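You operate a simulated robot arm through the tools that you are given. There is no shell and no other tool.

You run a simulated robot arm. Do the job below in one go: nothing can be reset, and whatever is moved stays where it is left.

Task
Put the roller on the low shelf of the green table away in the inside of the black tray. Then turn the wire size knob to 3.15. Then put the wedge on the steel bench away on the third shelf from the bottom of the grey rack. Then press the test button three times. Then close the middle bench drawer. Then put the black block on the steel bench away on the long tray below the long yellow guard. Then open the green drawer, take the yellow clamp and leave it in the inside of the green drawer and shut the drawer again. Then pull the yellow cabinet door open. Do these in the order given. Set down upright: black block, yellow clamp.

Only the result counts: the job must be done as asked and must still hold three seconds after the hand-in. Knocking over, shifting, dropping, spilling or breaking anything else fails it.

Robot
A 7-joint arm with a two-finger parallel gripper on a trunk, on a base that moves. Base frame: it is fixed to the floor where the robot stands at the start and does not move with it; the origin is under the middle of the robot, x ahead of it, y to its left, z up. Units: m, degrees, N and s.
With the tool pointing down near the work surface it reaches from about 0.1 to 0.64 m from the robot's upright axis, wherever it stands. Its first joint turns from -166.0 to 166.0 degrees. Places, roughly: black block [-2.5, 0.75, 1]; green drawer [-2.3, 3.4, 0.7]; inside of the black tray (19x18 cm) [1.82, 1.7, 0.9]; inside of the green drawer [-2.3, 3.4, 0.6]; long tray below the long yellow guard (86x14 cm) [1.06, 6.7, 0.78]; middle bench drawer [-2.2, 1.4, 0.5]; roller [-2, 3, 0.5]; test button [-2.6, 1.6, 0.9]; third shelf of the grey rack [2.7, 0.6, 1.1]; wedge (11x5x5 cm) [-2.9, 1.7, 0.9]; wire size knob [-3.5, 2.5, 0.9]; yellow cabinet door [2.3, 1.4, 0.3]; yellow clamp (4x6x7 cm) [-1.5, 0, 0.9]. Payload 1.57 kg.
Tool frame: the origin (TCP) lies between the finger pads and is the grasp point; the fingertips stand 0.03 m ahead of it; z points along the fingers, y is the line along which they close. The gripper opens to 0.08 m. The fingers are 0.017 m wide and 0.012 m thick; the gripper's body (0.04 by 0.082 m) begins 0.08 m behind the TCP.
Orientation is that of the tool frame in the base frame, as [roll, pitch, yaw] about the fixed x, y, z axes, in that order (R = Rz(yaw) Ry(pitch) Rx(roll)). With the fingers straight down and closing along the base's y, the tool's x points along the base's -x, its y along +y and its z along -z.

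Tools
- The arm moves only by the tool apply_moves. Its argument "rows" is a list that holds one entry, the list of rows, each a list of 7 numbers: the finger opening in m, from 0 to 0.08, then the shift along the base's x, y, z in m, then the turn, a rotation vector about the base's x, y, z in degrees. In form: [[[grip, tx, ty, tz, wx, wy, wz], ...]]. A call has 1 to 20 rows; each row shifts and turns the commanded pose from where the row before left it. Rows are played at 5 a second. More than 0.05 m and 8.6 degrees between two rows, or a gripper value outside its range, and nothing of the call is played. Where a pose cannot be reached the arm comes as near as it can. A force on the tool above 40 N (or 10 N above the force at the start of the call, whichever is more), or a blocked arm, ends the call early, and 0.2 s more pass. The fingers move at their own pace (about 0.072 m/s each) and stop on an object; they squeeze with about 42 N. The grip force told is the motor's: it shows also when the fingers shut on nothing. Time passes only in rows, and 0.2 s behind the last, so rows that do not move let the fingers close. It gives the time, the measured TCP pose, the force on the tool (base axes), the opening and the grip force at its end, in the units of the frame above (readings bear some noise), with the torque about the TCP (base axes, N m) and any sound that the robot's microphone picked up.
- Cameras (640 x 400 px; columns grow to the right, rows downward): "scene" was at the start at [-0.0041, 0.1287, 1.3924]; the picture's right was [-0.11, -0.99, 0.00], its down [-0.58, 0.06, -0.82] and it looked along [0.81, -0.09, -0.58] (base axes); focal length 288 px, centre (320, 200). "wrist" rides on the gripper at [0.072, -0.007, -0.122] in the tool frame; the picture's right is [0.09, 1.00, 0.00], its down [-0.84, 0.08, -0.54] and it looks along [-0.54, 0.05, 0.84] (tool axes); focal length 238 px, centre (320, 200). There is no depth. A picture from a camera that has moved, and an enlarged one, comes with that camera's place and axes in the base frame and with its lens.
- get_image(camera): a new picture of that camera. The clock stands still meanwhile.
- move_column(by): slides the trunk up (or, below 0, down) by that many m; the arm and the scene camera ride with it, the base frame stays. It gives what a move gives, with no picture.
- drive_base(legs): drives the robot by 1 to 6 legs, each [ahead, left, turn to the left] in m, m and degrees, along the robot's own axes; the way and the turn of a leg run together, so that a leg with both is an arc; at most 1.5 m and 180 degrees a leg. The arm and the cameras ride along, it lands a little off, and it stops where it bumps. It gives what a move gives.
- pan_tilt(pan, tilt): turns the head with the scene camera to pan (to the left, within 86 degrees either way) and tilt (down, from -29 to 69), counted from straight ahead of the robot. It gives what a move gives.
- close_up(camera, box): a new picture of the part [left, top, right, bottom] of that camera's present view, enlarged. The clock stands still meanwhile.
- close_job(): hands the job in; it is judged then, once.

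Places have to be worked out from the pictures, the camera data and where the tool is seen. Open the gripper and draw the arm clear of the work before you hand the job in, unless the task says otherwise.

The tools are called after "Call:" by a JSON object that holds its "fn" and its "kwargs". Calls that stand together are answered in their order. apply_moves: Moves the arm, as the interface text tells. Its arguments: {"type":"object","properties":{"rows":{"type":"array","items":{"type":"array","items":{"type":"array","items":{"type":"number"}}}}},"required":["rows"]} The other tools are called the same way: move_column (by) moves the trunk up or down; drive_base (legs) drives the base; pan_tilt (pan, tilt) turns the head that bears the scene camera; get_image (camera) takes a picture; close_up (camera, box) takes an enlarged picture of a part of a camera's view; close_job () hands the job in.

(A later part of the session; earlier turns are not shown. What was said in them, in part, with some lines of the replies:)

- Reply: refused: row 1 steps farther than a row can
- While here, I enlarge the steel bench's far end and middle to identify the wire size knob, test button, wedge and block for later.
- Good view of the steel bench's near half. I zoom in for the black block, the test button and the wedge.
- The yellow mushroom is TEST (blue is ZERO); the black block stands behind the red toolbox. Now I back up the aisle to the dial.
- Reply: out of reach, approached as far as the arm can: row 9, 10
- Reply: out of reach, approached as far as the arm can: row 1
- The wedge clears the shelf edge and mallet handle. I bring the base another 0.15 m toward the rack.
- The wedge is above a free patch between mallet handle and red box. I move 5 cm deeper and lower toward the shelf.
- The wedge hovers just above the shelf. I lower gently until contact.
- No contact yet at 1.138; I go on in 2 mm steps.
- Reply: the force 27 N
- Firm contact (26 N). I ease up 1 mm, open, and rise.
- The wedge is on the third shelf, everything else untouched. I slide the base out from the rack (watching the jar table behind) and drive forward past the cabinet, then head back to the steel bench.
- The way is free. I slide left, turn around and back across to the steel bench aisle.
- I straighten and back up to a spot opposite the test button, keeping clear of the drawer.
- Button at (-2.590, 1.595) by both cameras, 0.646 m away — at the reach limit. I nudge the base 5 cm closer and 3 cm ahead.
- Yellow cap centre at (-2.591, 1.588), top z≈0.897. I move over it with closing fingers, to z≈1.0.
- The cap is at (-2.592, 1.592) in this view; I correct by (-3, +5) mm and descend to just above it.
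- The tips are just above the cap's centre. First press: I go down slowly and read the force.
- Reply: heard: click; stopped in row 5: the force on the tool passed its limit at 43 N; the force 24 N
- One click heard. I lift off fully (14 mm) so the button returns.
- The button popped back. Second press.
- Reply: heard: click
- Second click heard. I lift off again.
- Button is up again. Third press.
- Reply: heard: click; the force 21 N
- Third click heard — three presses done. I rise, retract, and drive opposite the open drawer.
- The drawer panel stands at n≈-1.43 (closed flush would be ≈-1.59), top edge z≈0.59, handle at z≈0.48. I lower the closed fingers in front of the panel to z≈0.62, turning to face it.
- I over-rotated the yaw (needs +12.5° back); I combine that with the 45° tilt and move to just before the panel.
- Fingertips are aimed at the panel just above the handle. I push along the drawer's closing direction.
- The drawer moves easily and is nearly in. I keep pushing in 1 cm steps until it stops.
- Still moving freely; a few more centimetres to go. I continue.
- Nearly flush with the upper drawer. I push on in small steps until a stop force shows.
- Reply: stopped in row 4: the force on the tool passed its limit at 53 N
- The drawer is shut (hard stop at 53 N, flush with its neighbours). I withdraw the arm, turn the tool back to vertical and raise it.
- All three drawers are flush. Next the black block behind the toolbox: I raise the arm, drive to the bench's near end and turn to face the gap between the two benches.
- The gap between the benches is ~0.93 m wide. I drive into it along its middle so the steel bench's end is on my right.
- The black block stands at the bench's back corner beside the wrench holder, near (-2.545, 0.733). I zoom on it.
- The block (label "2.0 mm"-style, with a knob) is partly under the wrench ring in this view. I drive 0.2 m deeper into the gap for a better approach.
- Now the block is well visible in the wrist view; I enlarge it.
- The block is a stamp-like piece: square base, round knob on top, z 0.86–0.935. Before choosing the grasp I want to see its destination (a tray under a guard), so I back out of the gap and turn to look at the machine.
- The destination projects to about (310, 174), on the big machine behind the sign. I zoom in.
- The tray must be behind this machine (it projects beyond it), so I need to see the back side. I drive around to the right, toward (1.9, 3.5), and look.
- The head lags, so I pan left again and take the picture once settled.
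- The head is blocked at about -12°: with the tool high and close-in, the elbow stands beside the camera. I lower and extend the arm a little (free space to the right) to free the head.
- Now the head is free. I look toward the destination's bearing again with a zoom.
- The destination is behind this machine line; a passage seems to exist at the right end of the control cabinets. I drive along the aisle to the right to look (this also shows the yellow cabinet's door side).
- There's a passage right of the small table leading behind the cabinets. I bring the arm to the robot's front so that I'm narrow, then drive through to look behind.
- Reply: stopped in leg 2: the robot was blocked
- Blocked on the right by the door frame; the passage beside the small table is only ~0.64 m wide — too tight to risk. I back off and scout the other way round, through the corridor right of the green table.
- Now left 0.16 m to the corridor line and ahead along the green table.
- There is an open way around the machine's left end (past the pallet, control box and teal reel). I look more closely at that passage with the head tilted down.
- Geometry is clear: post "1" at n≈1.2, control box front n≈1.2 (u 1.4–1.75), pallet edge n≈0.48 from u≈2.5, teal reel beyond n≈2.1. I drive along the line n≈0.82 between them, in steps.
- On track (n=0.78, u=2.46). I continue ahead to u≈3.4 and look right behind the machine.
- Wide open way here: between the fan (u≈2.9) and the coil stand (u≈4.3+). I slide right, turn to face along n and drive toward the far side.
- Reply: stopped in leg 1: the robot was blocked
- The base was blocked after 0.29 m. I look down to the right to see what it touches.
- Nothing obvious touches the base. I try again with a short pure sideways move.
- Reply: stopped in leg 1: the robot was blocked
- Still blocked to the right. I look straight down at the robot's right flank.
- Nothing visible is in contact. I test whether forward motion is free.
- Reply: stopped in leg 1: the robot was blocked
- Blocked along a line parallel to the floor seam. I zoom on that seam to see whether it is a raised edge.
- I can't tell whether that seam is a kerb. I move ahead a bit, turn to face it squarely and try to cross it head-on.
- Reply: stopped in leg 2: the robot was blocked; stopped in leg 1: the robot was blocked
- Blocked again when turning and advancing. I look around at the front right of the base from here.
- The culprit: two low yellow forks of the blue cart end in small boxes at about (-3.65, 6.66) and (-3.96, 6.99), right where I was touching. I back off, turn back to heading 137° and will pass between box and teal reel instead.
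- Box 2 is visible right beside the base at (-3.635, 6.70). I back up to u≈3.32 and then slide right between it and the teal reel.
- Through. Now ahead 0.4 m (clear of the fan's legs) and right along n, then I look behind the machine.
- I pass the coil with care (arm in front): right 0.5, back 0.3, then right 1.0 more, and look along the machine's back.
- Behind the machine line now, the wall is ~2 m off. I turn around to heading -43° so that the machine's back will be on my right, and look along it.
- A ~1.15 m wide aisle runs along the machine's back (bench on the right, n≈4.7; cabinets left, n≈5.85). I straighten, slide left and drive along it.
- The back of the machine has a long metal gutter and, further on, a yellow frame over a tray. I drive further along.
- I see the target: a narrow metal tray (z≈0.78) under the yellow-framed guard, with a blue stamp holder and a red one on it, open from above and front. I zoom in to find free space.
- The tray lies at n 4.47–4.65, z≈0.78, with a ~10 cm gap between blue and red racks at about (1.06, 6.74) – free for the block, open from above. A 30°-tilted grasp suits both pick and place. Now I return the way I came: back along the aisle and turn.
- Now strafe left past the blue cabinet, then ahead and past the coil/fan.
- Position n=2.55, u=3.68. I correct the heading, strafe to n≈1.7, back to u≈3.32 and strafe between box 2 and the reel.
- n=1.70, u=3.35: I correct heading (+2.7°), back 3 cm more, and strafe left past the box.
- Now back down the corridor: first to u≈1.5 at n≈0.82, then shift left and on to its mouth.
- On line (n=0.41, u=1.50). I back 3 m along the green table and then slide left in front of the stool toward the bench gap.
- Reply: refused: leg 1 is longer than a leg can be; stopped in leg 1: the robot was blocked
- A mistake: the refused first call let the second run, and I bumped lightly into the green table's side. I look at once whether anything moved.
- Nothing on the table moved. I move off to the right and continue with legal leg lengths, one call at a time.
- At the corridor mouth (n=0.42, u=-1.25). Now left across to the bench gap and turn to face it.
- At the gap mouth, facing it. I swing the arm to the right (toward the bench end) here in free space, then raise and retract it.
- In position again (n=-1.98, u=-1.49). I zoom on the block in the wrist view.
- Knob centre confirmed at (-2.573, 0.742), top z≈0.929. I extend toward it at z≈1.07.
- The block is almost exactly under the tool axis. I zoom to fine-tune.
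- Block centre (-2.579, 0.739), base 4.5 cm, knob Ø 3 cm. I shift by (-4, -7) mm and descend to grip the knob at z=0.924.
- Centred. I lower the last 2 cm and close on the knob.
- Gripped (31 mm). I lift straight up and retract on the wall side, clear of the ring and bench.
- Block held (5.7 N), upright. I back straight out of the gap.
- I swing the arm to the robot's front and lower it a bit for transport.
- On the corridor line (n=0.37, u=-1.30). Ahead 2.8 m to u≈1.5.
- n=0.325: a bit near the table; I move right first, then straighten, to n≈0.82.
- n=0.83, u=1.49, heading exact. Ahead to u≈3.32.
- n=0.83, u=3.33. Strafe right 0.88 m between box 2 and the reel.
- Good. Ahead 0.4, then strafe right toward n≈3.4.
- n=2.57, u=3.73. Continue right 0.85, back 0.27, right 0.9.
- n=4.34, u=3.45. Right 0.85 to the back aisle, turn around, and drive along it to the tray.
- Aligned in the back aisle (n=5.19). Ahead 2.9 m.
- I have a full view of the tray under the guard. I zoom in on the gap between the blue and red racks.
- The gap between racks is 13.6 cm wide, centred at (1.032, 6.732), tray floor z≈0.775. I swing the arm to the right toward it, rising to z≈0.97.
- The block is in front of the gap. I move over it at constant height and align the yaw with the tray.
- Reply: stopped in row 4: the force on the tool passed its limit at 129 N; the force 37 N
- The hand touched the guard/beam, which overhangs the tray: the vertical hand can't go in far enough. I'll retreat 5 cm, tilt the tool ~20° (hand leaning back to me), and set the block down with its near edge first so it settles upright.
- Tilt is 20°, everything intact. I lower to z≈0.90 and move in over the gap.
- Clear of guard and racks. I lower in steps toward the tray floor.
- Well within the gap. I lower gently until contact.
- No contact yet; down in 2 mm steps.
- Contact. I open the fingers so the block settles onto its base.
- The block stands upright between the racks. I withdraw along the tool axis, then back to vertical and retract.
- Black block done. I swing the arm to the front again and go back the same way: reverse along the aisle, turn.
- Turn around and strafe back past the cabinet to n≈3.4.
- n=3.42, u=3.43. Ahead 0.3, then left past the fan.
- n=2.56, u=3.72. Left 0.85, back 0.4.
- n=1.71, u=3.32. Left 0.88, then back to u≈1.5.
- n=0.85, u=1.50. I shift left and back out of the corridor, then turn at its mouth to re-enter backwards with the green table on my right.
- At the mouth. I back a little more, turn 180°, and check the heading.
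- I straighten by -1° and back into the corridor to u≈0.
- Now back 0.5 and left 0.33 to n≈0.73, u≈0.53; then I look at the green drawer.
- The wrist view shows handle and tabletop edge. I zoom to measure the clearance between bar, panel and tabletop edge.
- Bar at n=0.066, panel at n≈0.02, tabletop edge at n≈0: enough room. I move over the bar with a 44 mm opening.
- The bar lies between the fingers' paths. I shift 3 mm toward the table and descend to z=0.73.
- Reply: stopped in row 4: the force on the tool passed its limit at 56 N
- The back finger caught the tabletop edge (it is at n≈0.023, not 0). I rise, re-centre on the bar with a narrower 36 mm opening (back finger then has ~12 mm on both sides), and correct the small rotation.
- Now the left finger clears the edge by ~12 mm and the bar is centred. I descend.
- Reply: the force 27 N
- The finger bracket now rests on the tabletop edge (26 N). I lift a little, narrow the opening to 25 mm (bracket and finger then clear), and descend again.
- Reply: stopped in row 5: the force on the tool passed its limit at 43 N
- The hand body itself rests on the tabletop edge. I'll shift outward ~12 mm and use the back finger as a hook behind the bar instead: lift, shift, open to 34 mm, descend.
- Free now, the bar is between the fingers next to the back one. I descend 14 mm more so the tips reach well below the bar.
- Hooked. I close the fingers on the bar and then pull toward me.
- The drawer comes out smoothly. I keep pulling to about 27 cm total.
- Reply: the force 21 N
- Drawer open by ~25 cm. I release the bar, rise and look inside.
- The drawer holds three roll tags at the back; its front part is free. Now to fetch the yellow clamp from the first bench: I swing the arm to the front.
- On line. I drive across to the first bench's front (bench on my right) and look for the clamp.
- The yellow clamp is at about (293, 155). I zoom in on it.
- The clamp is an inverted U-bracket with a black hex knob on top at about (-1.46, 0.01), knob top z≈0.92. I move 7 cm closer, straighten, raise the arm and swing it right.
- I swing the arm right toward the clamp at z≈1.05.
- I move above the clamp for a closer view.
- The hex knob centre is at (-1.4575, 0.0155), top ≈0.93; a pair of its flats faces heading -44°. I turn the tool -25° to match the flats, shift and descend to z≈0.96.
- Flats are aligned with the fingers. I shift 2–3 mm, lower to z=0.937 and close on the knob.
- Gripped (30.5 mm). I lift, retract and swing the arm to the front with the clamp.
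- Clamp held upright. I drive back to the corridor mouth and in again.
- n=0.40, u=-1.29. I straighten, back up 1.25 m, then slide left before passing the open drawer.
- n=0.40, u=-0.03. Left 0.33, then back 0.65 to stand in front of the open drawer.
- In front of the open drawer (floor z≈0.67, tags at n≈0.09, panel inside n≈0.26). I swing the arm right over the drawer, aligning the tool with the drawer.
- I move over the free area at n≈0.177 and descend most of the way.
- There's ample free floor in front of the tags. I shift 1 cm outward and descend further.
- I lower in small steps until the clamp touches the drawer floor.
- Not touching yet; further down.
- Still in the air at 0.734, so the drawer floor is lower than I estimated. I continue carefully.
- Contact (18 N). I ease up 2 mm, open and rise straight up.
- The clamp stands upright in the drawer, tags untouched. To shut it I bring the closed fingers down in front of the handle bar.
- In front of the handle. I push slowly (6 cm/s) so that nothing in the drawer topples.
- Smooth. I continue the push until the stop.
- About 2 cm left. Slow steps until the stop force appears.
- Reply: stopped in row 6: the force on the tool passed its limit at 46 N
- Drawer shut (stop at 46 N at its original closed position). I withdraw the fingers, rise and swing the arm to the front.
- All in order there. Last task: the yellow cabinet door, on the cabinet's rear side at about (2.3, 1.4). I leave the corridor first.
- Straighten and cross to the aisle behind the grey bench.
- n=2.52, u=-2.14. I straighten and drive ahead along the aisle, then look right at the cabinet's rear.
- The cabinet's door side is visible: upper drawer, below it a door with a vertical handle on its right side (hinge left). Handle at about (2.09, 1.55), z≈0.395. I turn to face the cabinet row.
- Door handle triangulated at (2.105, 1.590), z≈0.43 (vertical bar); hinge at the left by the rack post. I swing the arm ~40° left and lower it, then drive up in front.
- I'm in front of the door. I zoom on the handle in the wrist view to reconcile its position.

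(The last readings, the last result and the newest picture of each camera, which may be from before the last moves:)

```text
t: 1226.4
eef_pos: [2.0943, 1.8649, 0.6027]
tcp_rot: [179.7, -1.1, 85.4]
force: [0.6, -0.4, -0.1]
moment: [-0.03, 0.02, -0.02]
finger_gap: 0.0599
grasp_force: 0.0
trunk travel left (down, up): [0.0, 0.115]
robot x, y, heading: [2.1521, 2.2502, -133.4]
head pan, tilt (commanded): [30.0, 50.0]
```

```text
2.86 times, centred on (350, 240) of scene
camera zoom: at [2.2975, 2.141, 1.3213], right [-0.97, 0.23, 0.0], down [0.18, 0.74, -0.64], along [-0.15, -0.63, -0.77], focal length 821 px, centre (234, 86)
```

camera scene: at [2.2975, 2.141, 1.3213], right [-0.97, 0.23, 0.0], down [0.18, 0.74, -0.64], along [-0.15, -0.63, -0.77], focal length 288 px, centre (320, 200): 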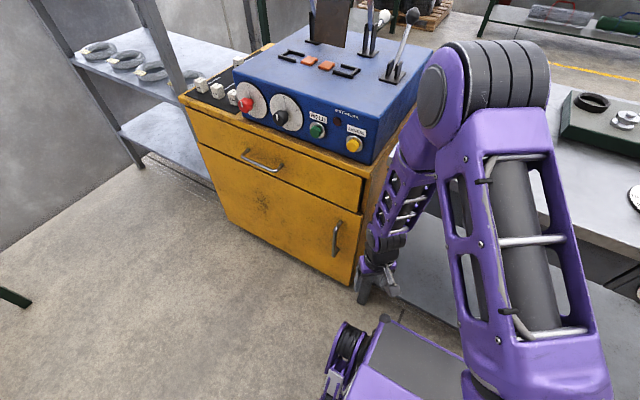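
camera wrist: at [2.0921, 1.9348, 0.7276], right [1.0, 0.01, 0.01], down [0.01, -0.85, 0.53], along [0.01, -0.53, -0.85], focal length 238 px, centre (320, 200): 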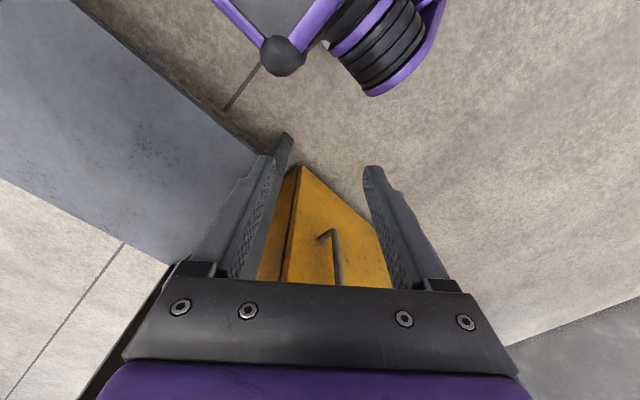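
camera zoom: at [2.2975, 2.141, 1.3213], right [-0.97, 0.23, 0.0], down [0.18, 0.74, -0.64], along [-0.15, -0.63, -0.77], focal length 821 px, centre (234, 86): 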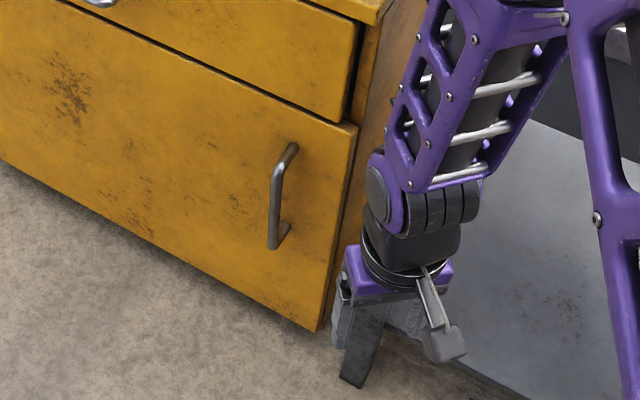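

The bar's lower corner triangulates to (2.125, 1.634, 0.36), top z≈0.53. I bring the gripper to a pre-grasp pose 10 cm in front, tilted 45° and facing the door.

Call:
{"fn": "apply_moves", "kwargs": {"rows": [[[0.05, 0.022, -0.032, -0.022, 0, 0, -7.6], [0.05, 0.022, -0.032, -0.022, 0, 0, -7.6], [0.05, 0.022, -0.032, -0.022, 0, 0, -7.6], [0.05, 0.022, -0.032, -0.022, 0, 0, -7.6], [0.05, 0, -0.006, 0, -6.144, 4.302, 0], [0.05, 0, -0.006, 0, -6.144, 4.302, 0], [0.05, 0, -0.006, 0, -6.144, 4.302, 0], [0.05, 0, -0.003, 0, -6.144, 4.302, 0], [0.05, 0, 0, 0, -6.144, 4.302, 0], [0.05, 0, 0, 0, -6.144, 4.302, 0]]]}}

Call:
{"fn": "get_image", "kwargs": {"camera": "wrist"}}

Call:
{"fn": "get_image", "kwargs": {"camera": "scene"}}

```text
t: 1228.6
eef_pos: [2.1826, 1.7149, 0.5172]
tcp_rot: [179.7, 44.0, 54.9]
force: [-0.6, -0.5, -0.1]
moment: [0.01, -0.02, 0.02]
finger_gap: 0.0499
grasp_force: 0.1
trunk travel left (down, up): [0.0, 0.115]
robot x, y, heading: [2.1538, 2.2481, -133.5]
head pan, tilt (commanded): [30.0, 50.0]
```

```text
taken
camera wrist: at [2.2546, 1.831, 0.555], right [0.86, -0.51, -0.06], down [-0.07, -0.23, 0.97], along [-0.51, -0.83, -0.23], focal length 238 px, centre (320, 200)
```

wrist: 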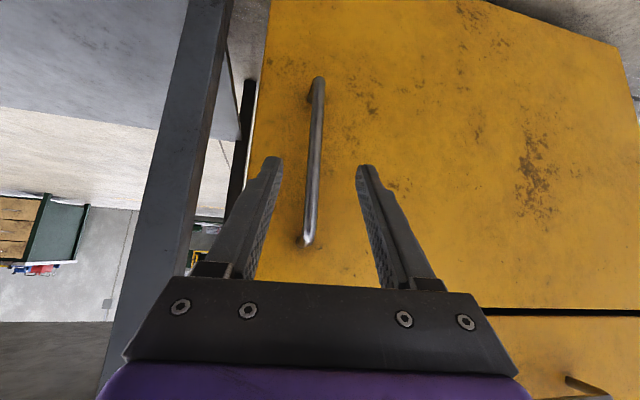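

```text
taken
camera scene: at [2.2972, 2.1409, 1.3213], right [-0.97, 0.23, 0.0], down [0.18, 0.74, -0.64], along [-0.15, -0.62, -0.77], focal length 288 px, centre (320, 200)
```

scene: 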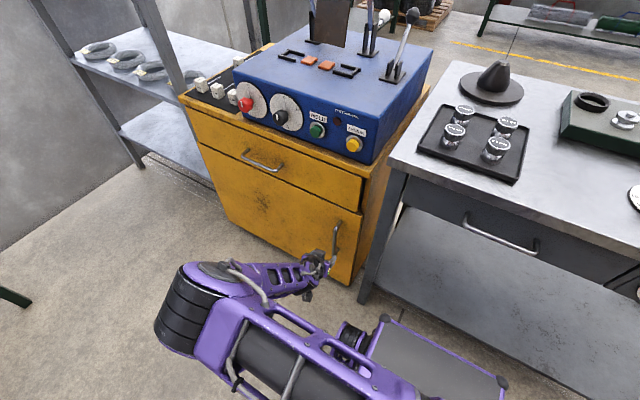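

The bar is within the finger opening, ~6 mm off-centre. I close in diagonally onto it.

Call:
{"fn": "apply_moves", "kwargs": {"rows": [[[0.05, -0.0145, -0.0184, -0.0175, 0, 0, 0], [0.05, -0.0145, -0.0184, -0.0175, 0, 0, 0], [0.05, -0.0145, -0.0184, -0.0175, 0, 0, 0], [0.05, -0.0145, -0.0184, -0.0175, 0, 0, 0]]]}}

Call:
{"fn": "get_image", "kwargs": {"camera": "wrist"}}

Call:
{"fn": "close_up", "kwargs": {"camera": "scene", "box": [250, 200, 390, 320]}}

```text
t: 1229.6
eef_pos: [2.1252, 1.6423, 0.446]
tcp_rot: [179.6, 43.9, 55.1]
force: [0.1, -0.3, -0.4]
moment: [-0.01, 0.0, -0.04]
finger_gap: 0.0499
grasp_force: 0.1
trunk travel left (down, up): [0.0, 0.115]
robot x, y, heading: [2.1507, 2.2464, -133.3]
head pan, tilt (commanded): [30.0, 50.0]
```

```text
taken
camera wrist: at [2.1968, 1.7584, 0.4836], right [0.86, -0.51, -0.06], down [-0.07, -0.23, 0.97], along [-0.51, -0.83, -0.23], focal length 238 px, centre (320, 200)
```

wrist: 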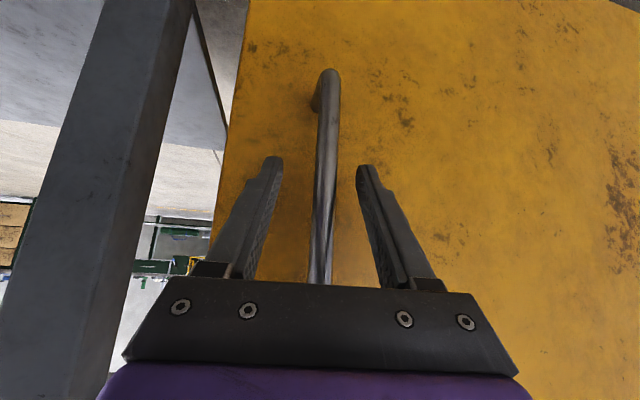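

```text
3.33 times, centred on (320, 260) of scene
camera zoom: at [2.2976, 2.1412, 1.3213], right [-0.97, 0.23, 0.0], down [0.18, 0.74, -0.64], along [-0.15, -0.63, -0.77], focal length 958 px, centre (320, 0)
```

zoom: 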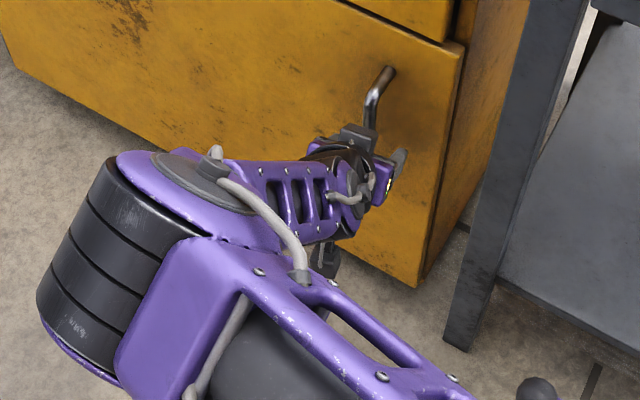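

The bar is centred between the fingers. I close.

Call:
{"fn": "apply_moves", "kwargs": {"rows": [[[0.0, 0, 0, 0, 0, 0, 0], [0.0, 0, 0, 0, 0, 0, 0], [0.0, 0, 0, 0, 0, 0, 0]]]}}

Call:
{"fn": "get_image", "kwargs": {"camera": "wrist"}}

```text
t: 1230.4
eef_pos: [2.1275, 1.64, 0.4459]
tcp_rot: [179.4, 44.0, 55.1]
force: [10.1, -10.8, -2.4]
moment: [0.54, 0.22, 0.03]
finger_gap: 0.0138
grasp_force: 30.5
trunk travel left (down, up): [0.0, 0.115]
robot x, y, heading: [2.154, 2.2505, -133.5]
head pan, tilt (commanded): [30.0, 50.0]
```

```text
taken
camera wrist: at [2.1988, 1.7574, 0.4838], right [0.86, -0.51, -0.06], down [-0.07, -0.23, 0.97], along [-0.51, -0.83, -0.23], focal length 238 px, centre (320, 200)
```

wrist: 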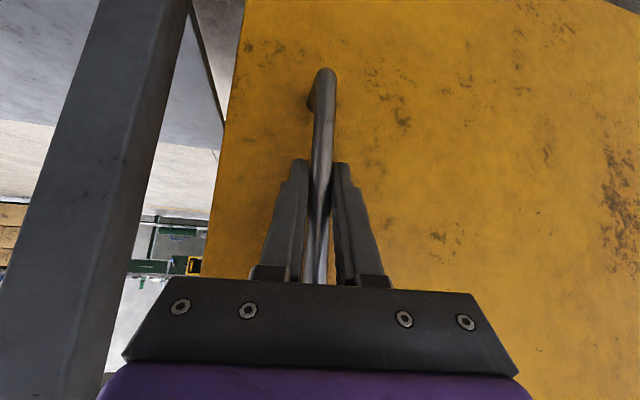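

Gripped (bar 14 mm). I pull along the door's arc (hinge ≈ (n 1.50, u -4.56), radius 0.73): first 10°.

Call:
{"fn": "apply_moves", "kwargs": {"rows": [[[0.0, 0.0246, 0.0205, 0, 0, 0, 0], [0.0, 0.0246, 0.0205, 0, 0, 0, 0], [0.0, 0.0261, 0.0184, 0, 0, 0, 0], [0.0, 0.0261, 0.0184, 0, 0, 0, 0]]]}}

Call:
{"fn": "get_image", "kwargs": {"camera": "scene"}}

Call:
{"fn": "get_image", "kwargs": {"camera": "wrist"}}

```text
t: 1231.5
eef_pos: [2.2317, 1.7179, 0.4476]
tcp_rot: [179.1, 43.9, 55.1]
force: [2.9, -4.4, -10.1]
moment: [-0.01, 0.97, 0.07]
finger_gap: 0.0139
grasp_force: 30.6
trunk travel left (down, up): [0.0, 0.115]
robot x, y, heading: [2.1515, 2.2513, -133.3]
head pan, tilt (commanded): [30.0, 50.0]
stopped in row 4: the force on the tool passed its limit at 46 N (the readings are from after the stop); the commanded pose is now the measured one
```

```text
taken
camera scene: at [2.298, 2.1401, 1.3212], right [-0.97, 0.23, 0.0], down [0.18, 0.75, -0.64], along [-0.15, -0.62, -0.77], focal length 288 px, centre (320, 200)
```

scene: 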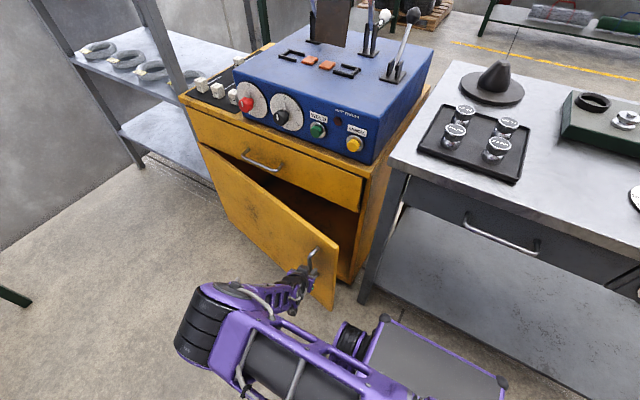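

```text
taken
camera wrist: at [2.302, 1.8347, 0.4858], right [0.86, -0.51, -0.05], down [-0.07, -0.23, 0.97], along [-0.5, -0.83, -0.23], focal length 238 px, centre (320, 200)
```

wrist: 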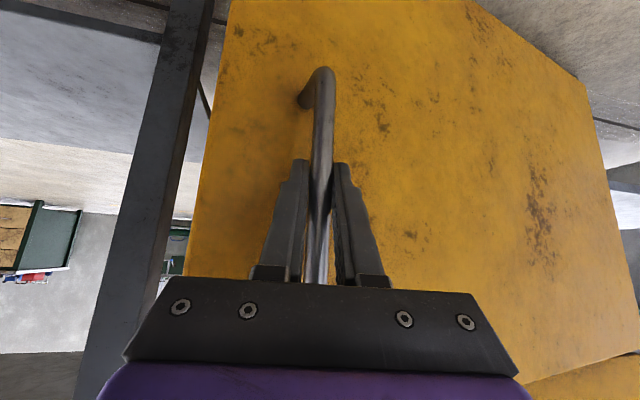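

The door swings open nicely (≈10°). I continue along the arc in smaller steps.

Call:
{"fn": "apply_moves", "kwargs": {"rows": [[[0.0, 0.0185, 0.0107, 0, 0, 0, 0], [0.0, 0.0185, 0.0107, 0, 0, 0, 0], [0.0, 0.0185, 0.0105, 0, 0, 0, 0], [0.0, 0.0192, 0.0091, 0, 0, 0, 0], [0.0, 0.0192, 0.009, 0, 0, 0, 0], [0.0, 0.0192, 0.009, 0, 0, 0, 0]]]}}

Call:
{"fn": "get_image", "kwargs": {"camera": "scene"}}

Call:
{"fn": "get_image", "kwargs": {"camera": "wrist"}}

```text
t: 1232.9
eef_pos: [2.3476, 1.7719, 0.4482]
tcp_rot: [178.8, 44.1, 55.0]
force: [11.1, -29.0, -9.2]
moment: [0.46, 0.46, 0.11]
finger_gap: 0.0141
grasp_force: 30.4
trunk travel left (down, up): [0.0, 0.115]
robot x, y, heading: [2.1513, 2.2491, -133.6]
head pan, tilt (commanded): [30.0, 50.0]
```

```text
taken
camera scene: at [2.2982, 2.1394, 1.321], right [-0.97, 0.23, 0.0], down [0.18, 0.75, -0.64], along [-0.15, -0.62, -0.77], focal length 288 px, centre (320, 200)
```

scene: 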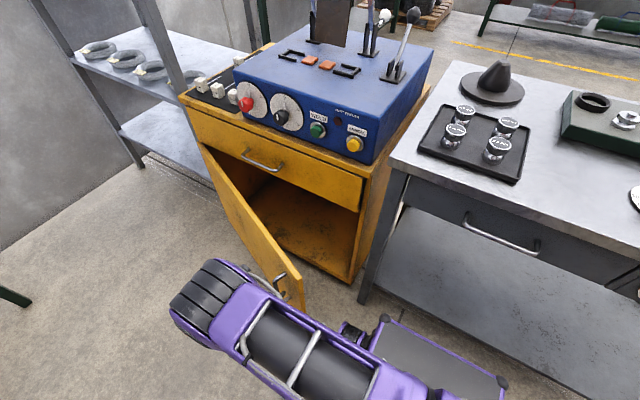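

```text
taken
camera wrist: at [2.4183, 1.89, 0.4867], right [0.86, -0.51, -0.05], down [-0.07, -0.22, 0.97], along [-0.5, -0.83, -0.23], focal length 238 px, centre (320, 200)
```

wrist: 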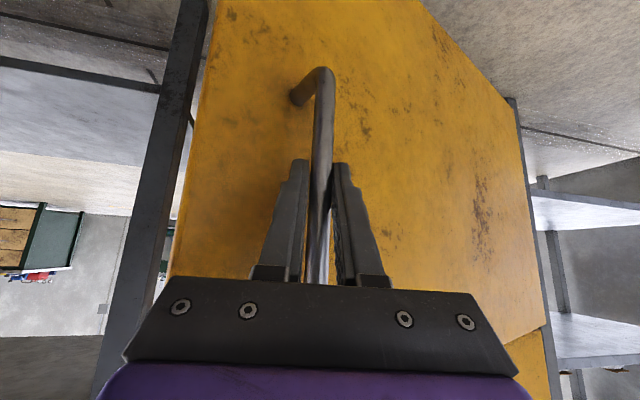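

Door open ~23° (arc fit: hinge ≈ (n 1.51, u -4.46), radius 0.64). Pulling further would bring the arm to its mast side, so I release the handle, back off and rise, then I'll push the door wide from its inner side.

Call:
{"fn": "apply_moves", "kwargs": {"rows": [[[0.05, 0, 0, 0, 0, 0, 0], [0.05, 0, 0, 0, 0, 0, 0], [0.05, 0.0172, 0.0246, 0.01, 0, 0, 0], [0.05, 0.0172, 0.0246, 0.02, 0, 0, 0], [0.05, 0.0172, 0.0246, 0.03, 0, 0, 0], [0.05, 0.01, 0.015, 0.04, 0, 0, 0], [0.05, 0, 0, 0.04, 6.144, -4.302, 0], [0.05, 0, 0, 0.04, 6.144, -4.302, 0], [0.05, 0, 0, 0.03, 6.144, -4.302, 0], [0.05, 0, 0, 0.02, 6.144, -4.302, 0], [0.05, 0, 0, 0.01, 6.144, -4.302, 0], [0.05, 0, 0, 0, 6.0, -4.2, 0]]]}}

Call:
{"fn": "get_image", "kwargs": {"camera": "scene"}}

Call:
{"fn": "get_image", "kwargs": {"camera": "wrist"}}

```text
t: 1235.5
eef_pos: [2.4042, 1.8651, 0.688]
tcp_rot: [179.0, -0.9, 55.0]
force: [0.6, 0.3, 0.4]
moment: [-0.03, -0.01, -0.03]
finger_gap: 0.0502
grasp_force: 0.0
trunk travel left (down, up): [0.0, 0.115]
robot x, y, heading: [2.1514, 2.2467, -133.5]
head pan, tilt (commanded): [30.0, 50.0]
```

```text
taken
camera scene: at [2.2979, 2.141, 1.3212], right [-0.97, 0.23, 0.0], down [0.18, 0.74, -0.64], along [-0.15, -0.63, -0.77], focal length 288 px, centre (320, 200)
```

scene: 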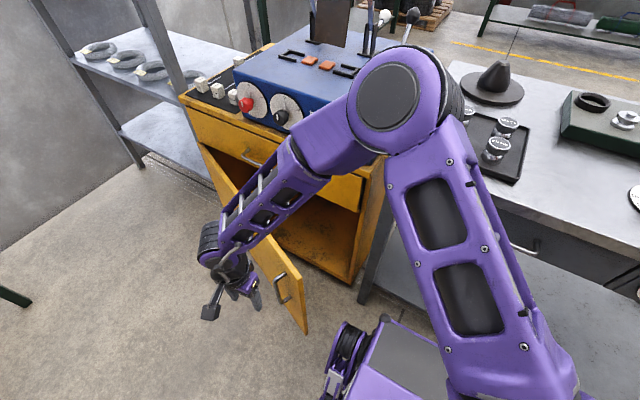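

```text
taken
camera wrist: at [2.4378, 1.9285, 0.811], right [0.87, -0.5, 0.02], down [-0.43, -0.73, 0.53], along [-0.25, -0.47, -0.85], focal length 238 px, centre (320, 200)
```

wrist: 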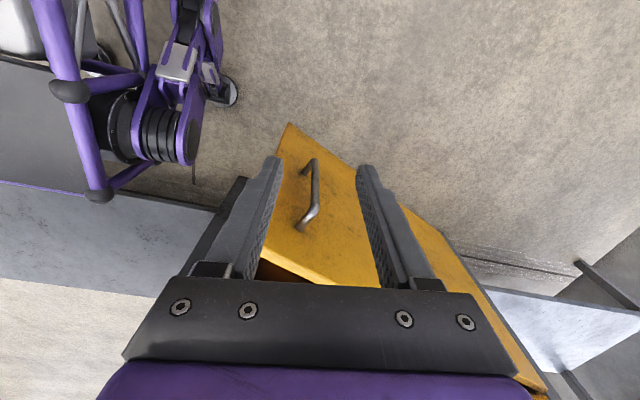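

Door stays at ~23°. I pass the closed fingers over the door's top edge to its inner side near the free edge, then lower them there.

Call:
{"fn": "apply_moves", "kwargs": {"rows": [[[0.0, -0.0314, -0.0319, 0, 0, 0, 0], [0.0, -0.0314, -0.0319, 0, 0, 0, 0], [0.0, -0.0314, -0.0319, 0, 0, 0, 0], [0.0, -0.0314, -0.0319, 0, 0, 0, 0], [0.0, -0.0314, -0.0319, 0, 0, 0, 0], [0.0, -0.0314, -0.0319, 0, 0, 0, 0], [0.0, -0.0314, -0.0319, 0, 0, 0, 0]]]}}

Call:
{"fn": "get_image", "kwargs": {"camera": "wrist"}}

Call:
{"fn": "get_image", "kwargs": {"camera": "scene"}}

```text
t: 1237.1
eef_pos: [2.182, 1.6428, 0.6879]
tcp_rot: [179.1, -0.7, 55.0]
force: [0.7, 0.0, 0.2]
moment: [0.02, -0.01, 0.0]
finger_gap: 0.0
grasp_force: 21.3
trunk travel left (down, up): [0.0, 0.115]
robot x, y, heading: [2.155, 2.2491, -133.4]
head pan, tilt (commanded): [30.0, 50.0]
```

```text
taken
camera wrist: at [2.2155, 1.705, 0.8119], right [0.87, -0.5, 0.02], down [-0.43, -0.73, 0.53], along [-0.25, -0.47, -0.85], focal length 238 px, centre (320, 200)
```

wrist: 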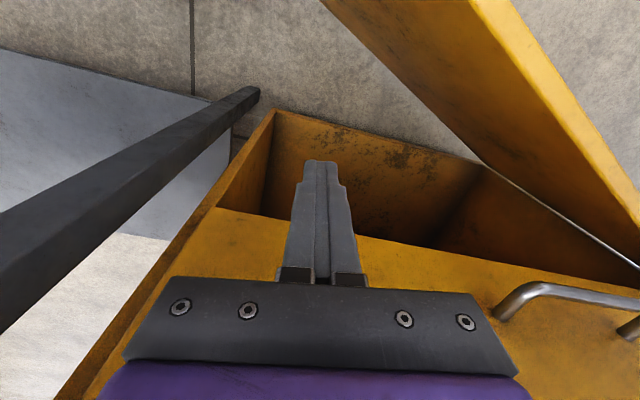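

```text
taken
camera scene: at [2.2979, 2.141, 1.3212], right [-0.97, 0.23, 0.0], down [0.18, 0.74, -0.64], along [-0.15, -0.63, -0.77], focal length 288 px, centre (320, 200)
```

scene: 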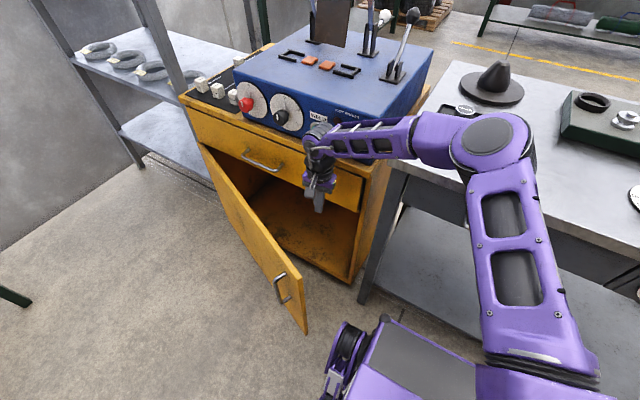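

The fingers hover between cabinet face and the open door's inner side. I lower them 19 cm.

Call:
{"fn": "apply_moves", "kwargs": {"rows": [[[0.0, 0, 0, -0.038, 0, 0, 0], [0.0, 0, 0, -0.038, 0, 0, 0], [0.0, 0, 0, -0.038, 0, 0, 0], [0.0, 0, 0, -0.038, 0, 0, 0], [0.0, 0, 0, -0.036, 0, 0, 0]]]}}

Call:
{"fn": "get_image", "kwargs": {"camera": "scene"}}

Call:
{"fn": "get_image", "kwargs": {"camera": "wrist"}}

```text
t: 1238.3
eef_pos: [2.1831, 1.6426, 0.4993]
tcp_rot: [179.0, -0.8, 54.9]
force: [0.3, 0.3, -0.2]
moment: [0.02, 0.03, 0.01]
finger_gap: 0.0
grasp_force: 21.1
trunk travel left (down, up): [0.0, 0.115]
robot x, y, heading: [2.1534, 2.2479, -133.8]
head pan, tilt (commanded): [30.0, 50.0]
```

```text
taken
camera scene: at [2.2977, 2.141, 1.3213], right [-0.97, 0.23, 0.0], down [0.18, 0.74, -0.64], along [-0.15, -0.63, -0.77], focal length 288 px, centre (320, 200)
```

scene: 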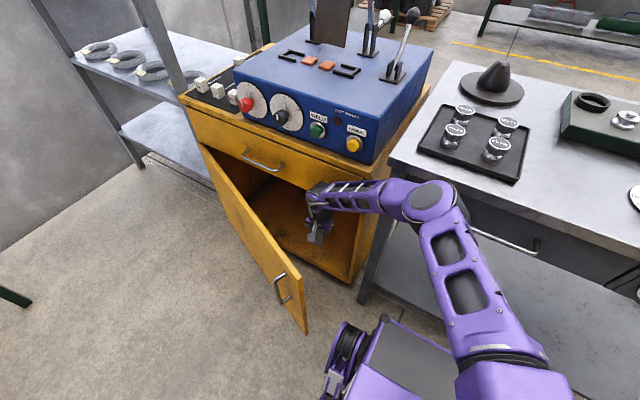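

```text
taken
camera wrist: at [2.216, 1.706, 0.6241], right [0.87, -0.5, 0.02], down [-0.43, -0.73, 0.53], along [-0.25, -0.47, -0.85], focal length 238 px, centre (320, 200)
```

wrist: 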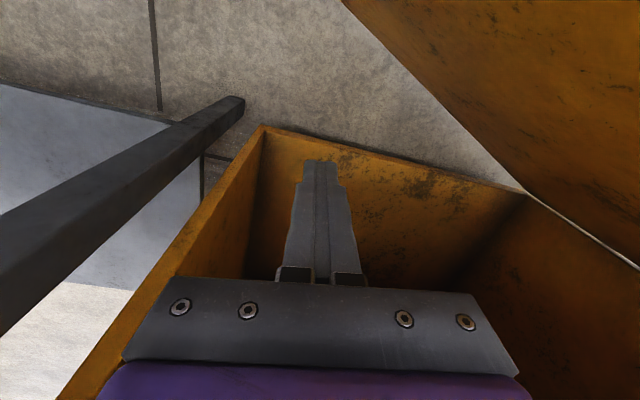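

In position. I now push the door outward along its arc with the closed fingers, up to about 40°.

Call:
{"fn": "apply_moves", "kwargs": {"rows": [[[0.0, 0.0187, 0.0157, 0, 0, 0, 0], [0.0, 0.0187, 0.0157, 0, 0, 0, 0], [0.0, 0.023, 0.0132, 0, 0, 0, 0], [0.0, 0.023, 0.0132, 0, 0, 0, 0], [0.0, 0.0241, 0.0112, 0, 0, 0, 0], [0.0, 0.0241, 0.0112, 0, 0, 0, 0], [0.0, 0.025, 0.009, 0, 0, 0, 0], [0.0, 0.025, 0.009, 0, 0, 0, 0], [0.0, 0.0258, 0.0068, 0, 0, 0, 0], [0.0, 0.0258, 0.0068, 0, 0, 0, 0]]]}}

Call:
{"fn": "get_image", "kwargs": {"camera": "scene"}}

Call:
{"fn": "get_image", "kwargs": {"camera": "wrist"}}

```text
t: 1240.5
eef_pos: [2.4193, 1.7528, 0.4996]
tcp_rot: [179.0, -0.8, 54.9]
force: [0.4, 0.3, 0.7]
moment: [-0.02, -0.04, 0.02]
finger_gap: 0.0002
grasp_force: 21.2
trunk travel left (down, up): [0.0, 0.115]
robot x, y, heading: [2.1529, 2.2474, -133.6]
head pan, tilt (commanded): [30.0, 50.0]
```

```text
taken
camera scene: at [2.2976, 2.1408, 1.3212], right [-0.97, 0.23, 0.0], down [0.18, 0.74, -0.64], along [-0.15, -0.63, -0.77], focal length 288 px, centre (320, 200)
```

scene: 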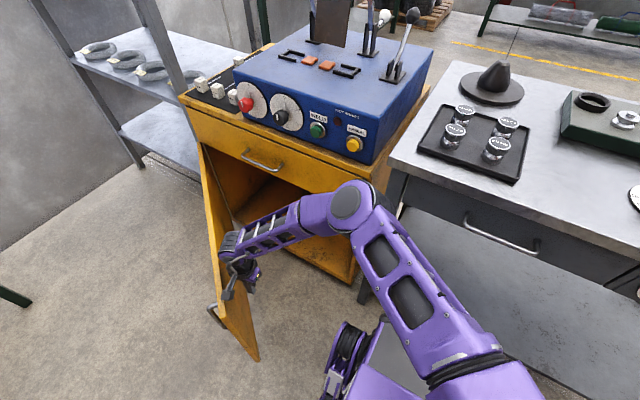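

```text
taken
camera wrist: at [2.4509, 1.8169, 0.6223], right [0.87, -0.5, 0.02], down [-0.43, -0.73, 0.53], along [-0.25, -0.47, -0.85], focal length 238 px, centre (320, 200)
```

wrist: 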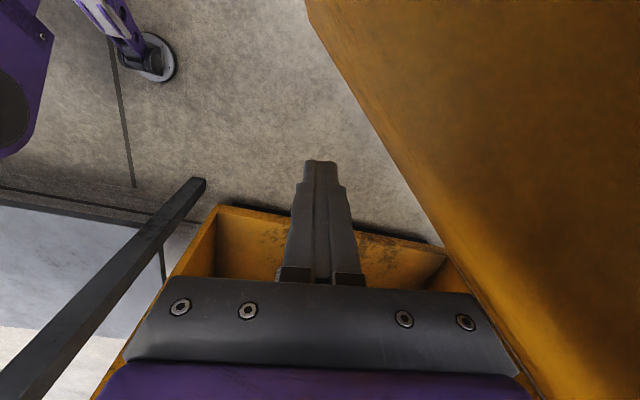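

The door is at roughly 45–50°. Two more arc steps by arm.

Call:
{"fn": "apply_moves", "kwargs": {"rows": [[[0.0, 0.0247, 0.0053, 0, 0, 0, 0], [0.0, 0.0247, 0.0053, 0, 0, 0, 0], [0.0, 0.0264, 0.0023, 0, 0, 0, 0], [0.0, 0.0264, 0.0023, 0, 0, 0, 0]]]}}

Call:
{"fn": "get_image", "kwargs": {"camera": "scene"}}

```text
t: 1241.5
eef_pos: [2.5224, 1.7694, 0.5018]
tcp_rot: [179.0, -0.8, 55.0]
force: [-0.1, -0.3, -0.7]
moment: [0.0, 0.0, 0.02]
finger_gap: 0.0
grasp_force: 21.4
trunk travel left (down, up): [0.0, 0.115]
robot x, y, heading: [2.1498, 2.25, -133.3]
head pan, tilt (commanded): [30.0, 50.0]
```

```text
taken
camera scene: at [2.2976, 2.1408, 1.3213], right [-0.97, 0.23, 0.0], down [0.18, 0.74, -0.64], along [-0.15, -0.63, -0.77], focal length 288 px, centre (320, 200)
```

scene: 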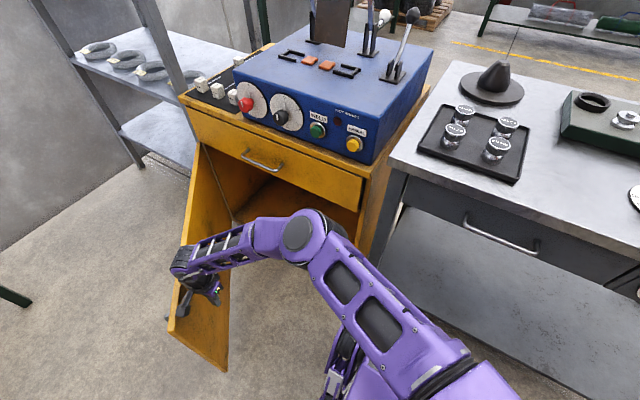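

Door at ~60°. I now let the base slide left 0.3 m with the arm held, so that the fingers push the door further.

Call:
{"fn": "drive_base", "kwargs": {"legs": [[0, 0.3, 0]]}}

Call:
{"fn": "get_image", "kwargs": {"camera": "scene"}}

Call:
{"fn": "get_image", "kwargs": {"camera": "wrist"}}

```text
t: 1244.9
eef_pos: [2.7392, 1.5634, 0.5007]
tcp_rot: [178.9, -0.8, 55.0]
force: [0.5, 0.4, 0.9]
moment: [0.03, -0.01, 0.02]
finger_gap: 0.0001
grasp_force: 20.9
trunk travel left (down, up): [0.0, 0.115]
robot x, y, heading: [2.3689, 2.0438, -133.7]
head pan, tilt (commanded): [30.0, 50.0]
```

```text
taken
camera scene: at [2.5145, 1.9352, 1.3212], right [-0.97, 0.23, 0.0], down [0.18, 0.74, -0.64], along [-0.15, -0.63, -0.77], focal length 288 px, centre (320, 200)
```

scene: 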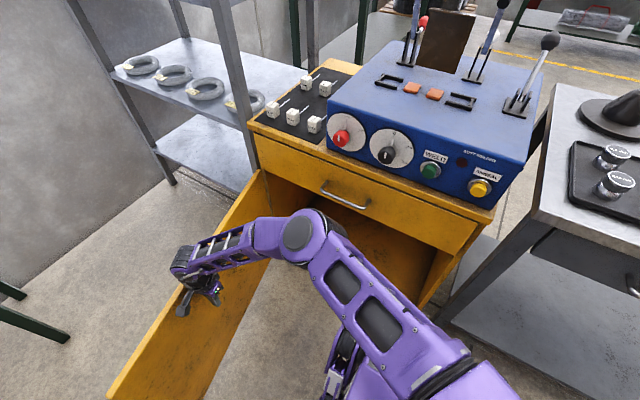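

```text
taken
camera wrist: at [2.7711, 1.6265, 0.6243], right [0.87, -0.5, 0.02], down [-0.43, -0.73, 0.53], along [-0.25, -0.47, -0.85], focal length 238 px, centre (320, 200)
```

wrist: 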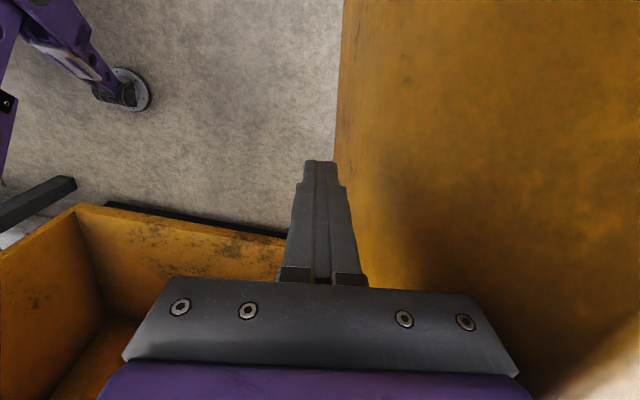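

The door now stands open at about 85–90°. I take the fingers off it, rise and check that it stays.

Call:
{"fn": "apply_moves", "kwargs": {"rows": [[[0.0, -0.018, 0.017, 0, 0, 0, 0], [0.0, -0.025, 0.023, 0, 0, 0, 0], [0.0, -0.025, 0.023, 0.02, 0, 0, 0], [0.0, -0.015, 0.02, 0.04, 0, 0, 0], [0.0, -0.015, 0.02, 0.04, 0, 0, 0], [0.05, -0.01, 0.02, 0.04, 0, 0, 0], [0.05, -0.01, 0.02, 0.045, 0, 0, 0], [0.05, -0.01, 0.02, 0.045, 0, 0, 0], [0.05, 0, 0, 0.045, 0, 0, 0]]]}}

Call:
{"fn": "get_image", "kwargs": {"camera": "scene"}}

```text
refused: row 7 steps farther than a row can; nothing moved
```

```text
taken
camera scene: at [2.5145, 1.9352, 1.3212], right [-0.97, 0.23, 0.0], down [0.18, 0.74, -0.64], along [-0.15, -0.63, -0.77], focal length 288 px, centre (320, 200)
```

scene: 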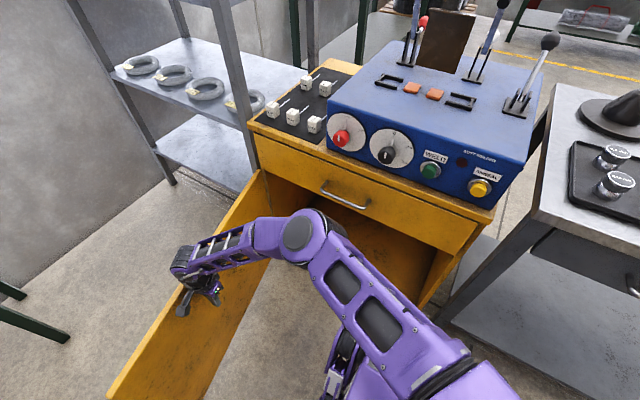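

One row was slightly too long; I resend with shorter steps.

Call:
{"fn": "apply_moves", "kwargs": {"rows": [[[0.0, -0.018, 0.017, 0, 0, 0, 0], [0.0, -0.025, 0.023, 0, 0, 0, 0], [0.0, -0.025, 0.023, 0.02, 0, 0, 0], [0.0, -0.015, 0.02, 0.035, 0, 0, 0], [0.0, -0.015, 0.02, 0.035, 0, 0, 0], [0.05, -0.01, 0.02, 0.035, 0, 0, 0], [0.05, -0.01, 0.02, 0.04, 0, 0, 0], [0.05, -0.01, 0.02, 0.04, 0, 0, 0], [0.05, 0, 0, 0.04, 0, 0, 0]]]}}

Call:
{"fn": "get_image", "kwargs": {"camera": "scene"}}

```text
t: 1246.9
eef_pos: [2.6105, 1.7228, 0.7453]
tcp_rot: [178.9, -0.8, 55.1]
force: [0.8, 0.0, -0.7]
moment: [0.05, 0.03, 0.0]
finger_gap: 0.05
grasp_force: 0.1
trunk travel left (down, up): [0.0, 0.115]
robot x, y, heading: [2.3742, 2.0427, -133.7]
head pan, tilt (commanded): [30.0, 50.0]
```

```text
taken
camera scene: at [2.5146, 1.935, 1.3211], right [-0.97, 0.23, 0.0], down [0.18, 0.75, -0.64], along [-0.15, -0.62, -0.77], focal length 288 px, centre (320, 200)
```

scene: 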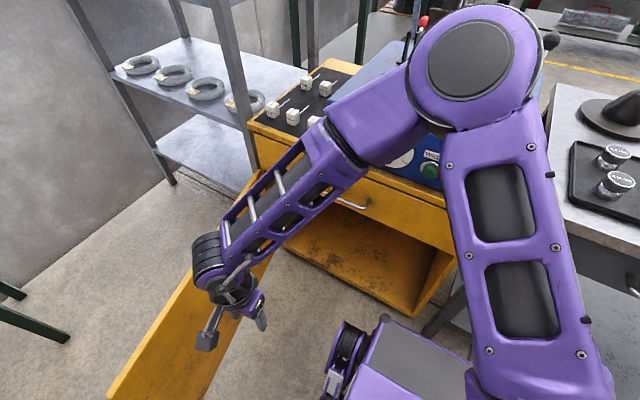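

The door stays open. I drive back half a metre to get clear and take a final look.

Call:
{"fn": "drive_base", "kwargs": {"legs": [[-0.6, 0, 0]]}}

Call:
{"fn": "pan_tilt", "kwargs": {"pan": 30, "tilt": 35}}

Call:
{"fn": "get_image", "kwargs": {"camera": "scene"}}

```text
t: 1250.2
eef_pos: [3.011, 2.1519, 0.7453]
tcp_rot: [179.0, -0.8, 56.1]
force: [0.2, -0.7, -0.1]
moment: [0.05, -0.04, 0.02]
finger_gap: 0.0498
grasp_force: 0.0
trunk travel left (down, up): [0.0, 0.115]
robot x, y, heading: [2.7661, 2.4655, -132.4]
head pan, tilt (commanded): [30.0, 50.0]
```

```text
t: 1251.0
eef_pos: [3.0113, 2.1535, 0.7448]
tcp_rot: [179.0, -0.9, 56.1]
force: [0.0, -0.2, -0.2]
moment: [0.03, 0.0, -0.01]
finger_gap: 0.0497
grasp_force: 0.1
trunk travel left (down, up): [0.0, 0.115]
robot x, y, heading: [2.7663, 2.4664, -132.3]
head pan, tilt (commanded): [30.0, 35.0]
```

```text
taken
camera scene: at [2.9093, 2.3521, 1.3429], right [-0.98, 0.21, 0.0], down [0.12, 0.56, -0.82], along [-0.18, -0.8, -0.57], focal length 288 px, centre (320, 200)
```

scene: 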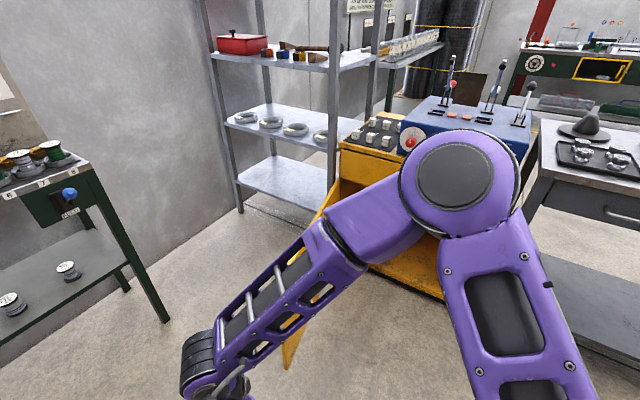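

The arm blocks the view; I swing it to the robot's front and look again.

Call:
{"fn": "apply_moves", "kwargs": {"rows": [[[0.05, -0.0323, -0.0228, 0, 0, 0, -0.6], [0.05, -0.0344, -0.0195, 0, 0, 0, -0.6], [0.05, -0.0361, -0.0159, 0, 0, 0, -0.6], [0.05, -0.0375, -0.0123, 0, 0, 0, -0.6], [0.05, -0.0386, -0.0085, 0, 0, 0, -0.6], [0.05, -0.0392, -0.0046, 0, 0, 0, -0.6], [0.05, -0.0395, -0.0007, 0, 0, 0, -0.6], [0.05, -0.0394, 0.0032, 0, 0, 0, -0.6], [0.05, -0.0389, 0.0071, 0, 0, 0, -0.6], [0.05, -0.038, 0.011, 0, 0, 0, -0.6], [0.05, -0.0367, 0.0147, 0, 0, 0, -0.6], [0.05, -0.035, 0.0182, 0, 0, 0, -0.6], [0.05, -0.0331, 0.0216, 0, 0, 0, -0.6], [0.05, -0.0307, 0.0248, 0, 0, 0, -0.6]]]}}

Call:
{"fn": "get_image", "kwargs": {"camera": "scene"}}

```text
t: 1254.0
eef_pos: [2.5012, 2.169, 0.7453]
tcp_rot: [179.0, -0.7, 47.8]
force: [-0.3, -0.2, 0.2]
moment: [0.01, -0.01, -0.01]
finger_gap: 0.0498
grasp_force: 0.0
trunk travel left (down, up): [0.0, 0.115]
robot x, y, heading: [2.7639, 2.4666, -132.2]
head pan, tilt (commanded): [30.0, 35.0]
```

```text
taken
camera scene: at [2.9094, 2.3518, 1.3429], right [-0.98, 0.21, 0.0], down [0.12, 0.56, -0.82], along [-0.18, -0.8, -0.57], focal length 288 px, centre (320, 200)
```

scene: 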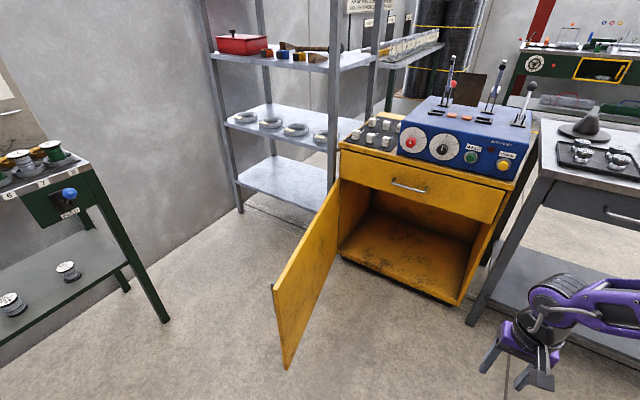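

The yellow door stands wide open. I verify wedge and rollers once more by zoom from here.

Call:
{"fn": "close_up", "kwargs": {"camera": "scene", "box": [200, 20, 380, 130]}}

Call:
{"fn": "close_up", "kwargs": {"camera": "scene", "box": [520, 90, 640, 190]}}

Call:
{"fn": "pan_tilt", "kwargs": {"pan": -10, "tilt": 15}}

Call:
{"fn": "get_image", "kwargs": {"camera": "scene"}}

```text
3.56 times, centred on (290, 75) of scene
camera zoom: at [2.9094, 2.3518, 1.3429], right [-0.98, 0.21, 0.0], down [0.12, 0.56, -0.82], along [-0.18, -0.8, -0.57], focal length 1022 px, centre (427, 644)
```

zoom: 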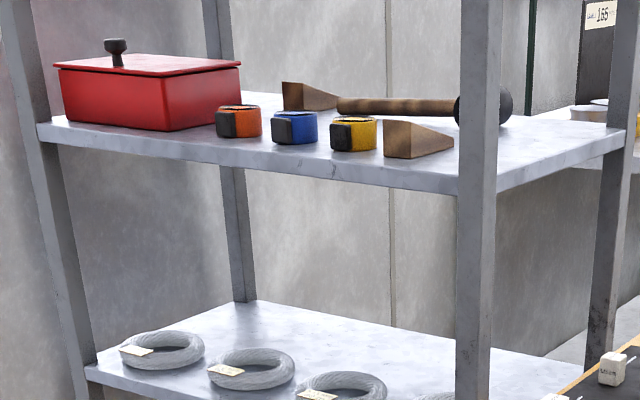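

```text
4.00 times, centred on (580, 140) of scene
camera zoom: at [2.9094, 2.3518, 1.3429], right [-0.98, 0.21, 0.0], down [0.12, 0.56, -0.82], along [-0.18, -0.8, -0.57], focal length 1150 px, centre (-720, 440)
```

zoom: 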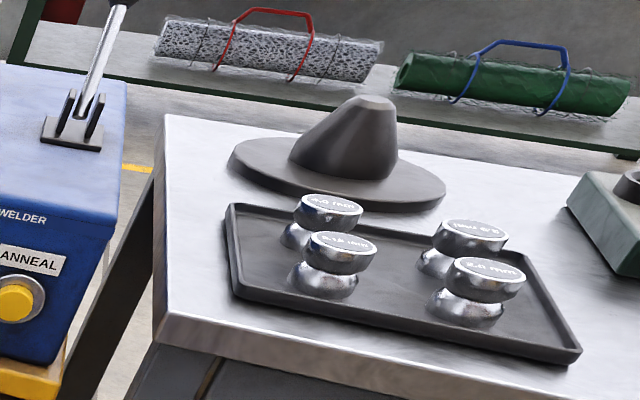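

```text
t: 1255.1
eef_pos: [2.5012, 2.1689, 0.7471]
tcp_rot: [179.1, -0.8, 47.7]
force: [0.7, 0.6, 0.3]
moment: [0.01, -0.01, 0.01]
finger_gap: 0.0499
grasp_force: 0.0
trunk travel left (down, up): [0.0, 0.115]
robot x, y, heading: [2.7674, 2.4691, -132.6]
head pan, tilt (commanded): [-10.0, 15.0]
```

```text
taken
camera scene: at [2.8542, 2.381, 1.3749], right [-0.61, 0.79, 0.0], down [0.21, 0.16, -0.97], along [-0.76, -0.59, -0.26], focal length 288 px, centre (320, 200)
```

scene: 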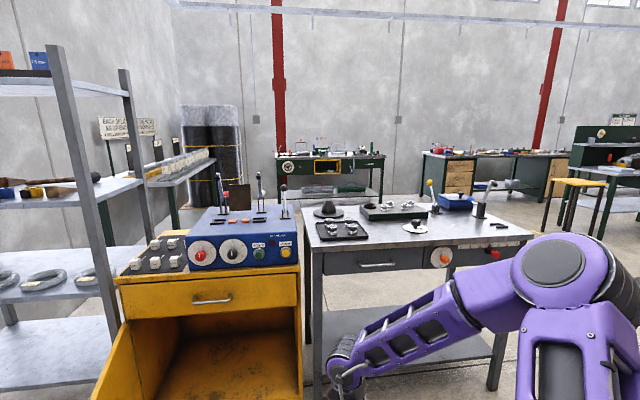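

All eight parts are in place: rollers in the tray, wedge on the third shelf, drawers shut, door open; the gripper is open and the arm clear. I hand the job in.

Call:
{"fn": "close_job", "kwargs": {}}

```text
The job is handed in.
```

I did all eight tasks in the order given and handed the job in; the result has not come back yet.

- **Roller:** standing in the empty slot of the black tray with the other three rollers.
- **Wire size knob:** turned from 2.5 to 3.15, with the pointer lined up on the mark.
- **Wedge:** on the third shelf of the grey rack, between the mallet and the red box.
- **Test button:** pressed three times, with a click heard each time.
- **Middle bench drawer:** pushed shut against its stop, flush with the other two.
- **Black block:** upright on the long tray below the yellow guard, between the blue and red racks. It was set down at a tilt and settled onto its base.
- **Yellow clamp:** upright in the front of the green drawer, and the drawer was pushed back to its closed position.
- **Yellow cabinet door:** standing open at about 85–90 degrees.

There were a few unplanned contacts on the way:

- **Green table:** the base bumped its side once.
- **Yellow boxes near the blue cart:** the base bumped the small floor boxes. They may belong to the cart, and I could not tell whether the cart shifted.
- **Door frame:** the base stopped against what looked like the roller door frame, next to the small table.
- **Yellow guard:** the hand hit the guard or beam over the long tray at up to 129 N.
- **Green table top:** the fingers pressed on the tabletop edge while I reached for the green drawer handle.

Nothing looked out of place in the pictures I took after the table and guard contacts. I did not look at the door frame again.
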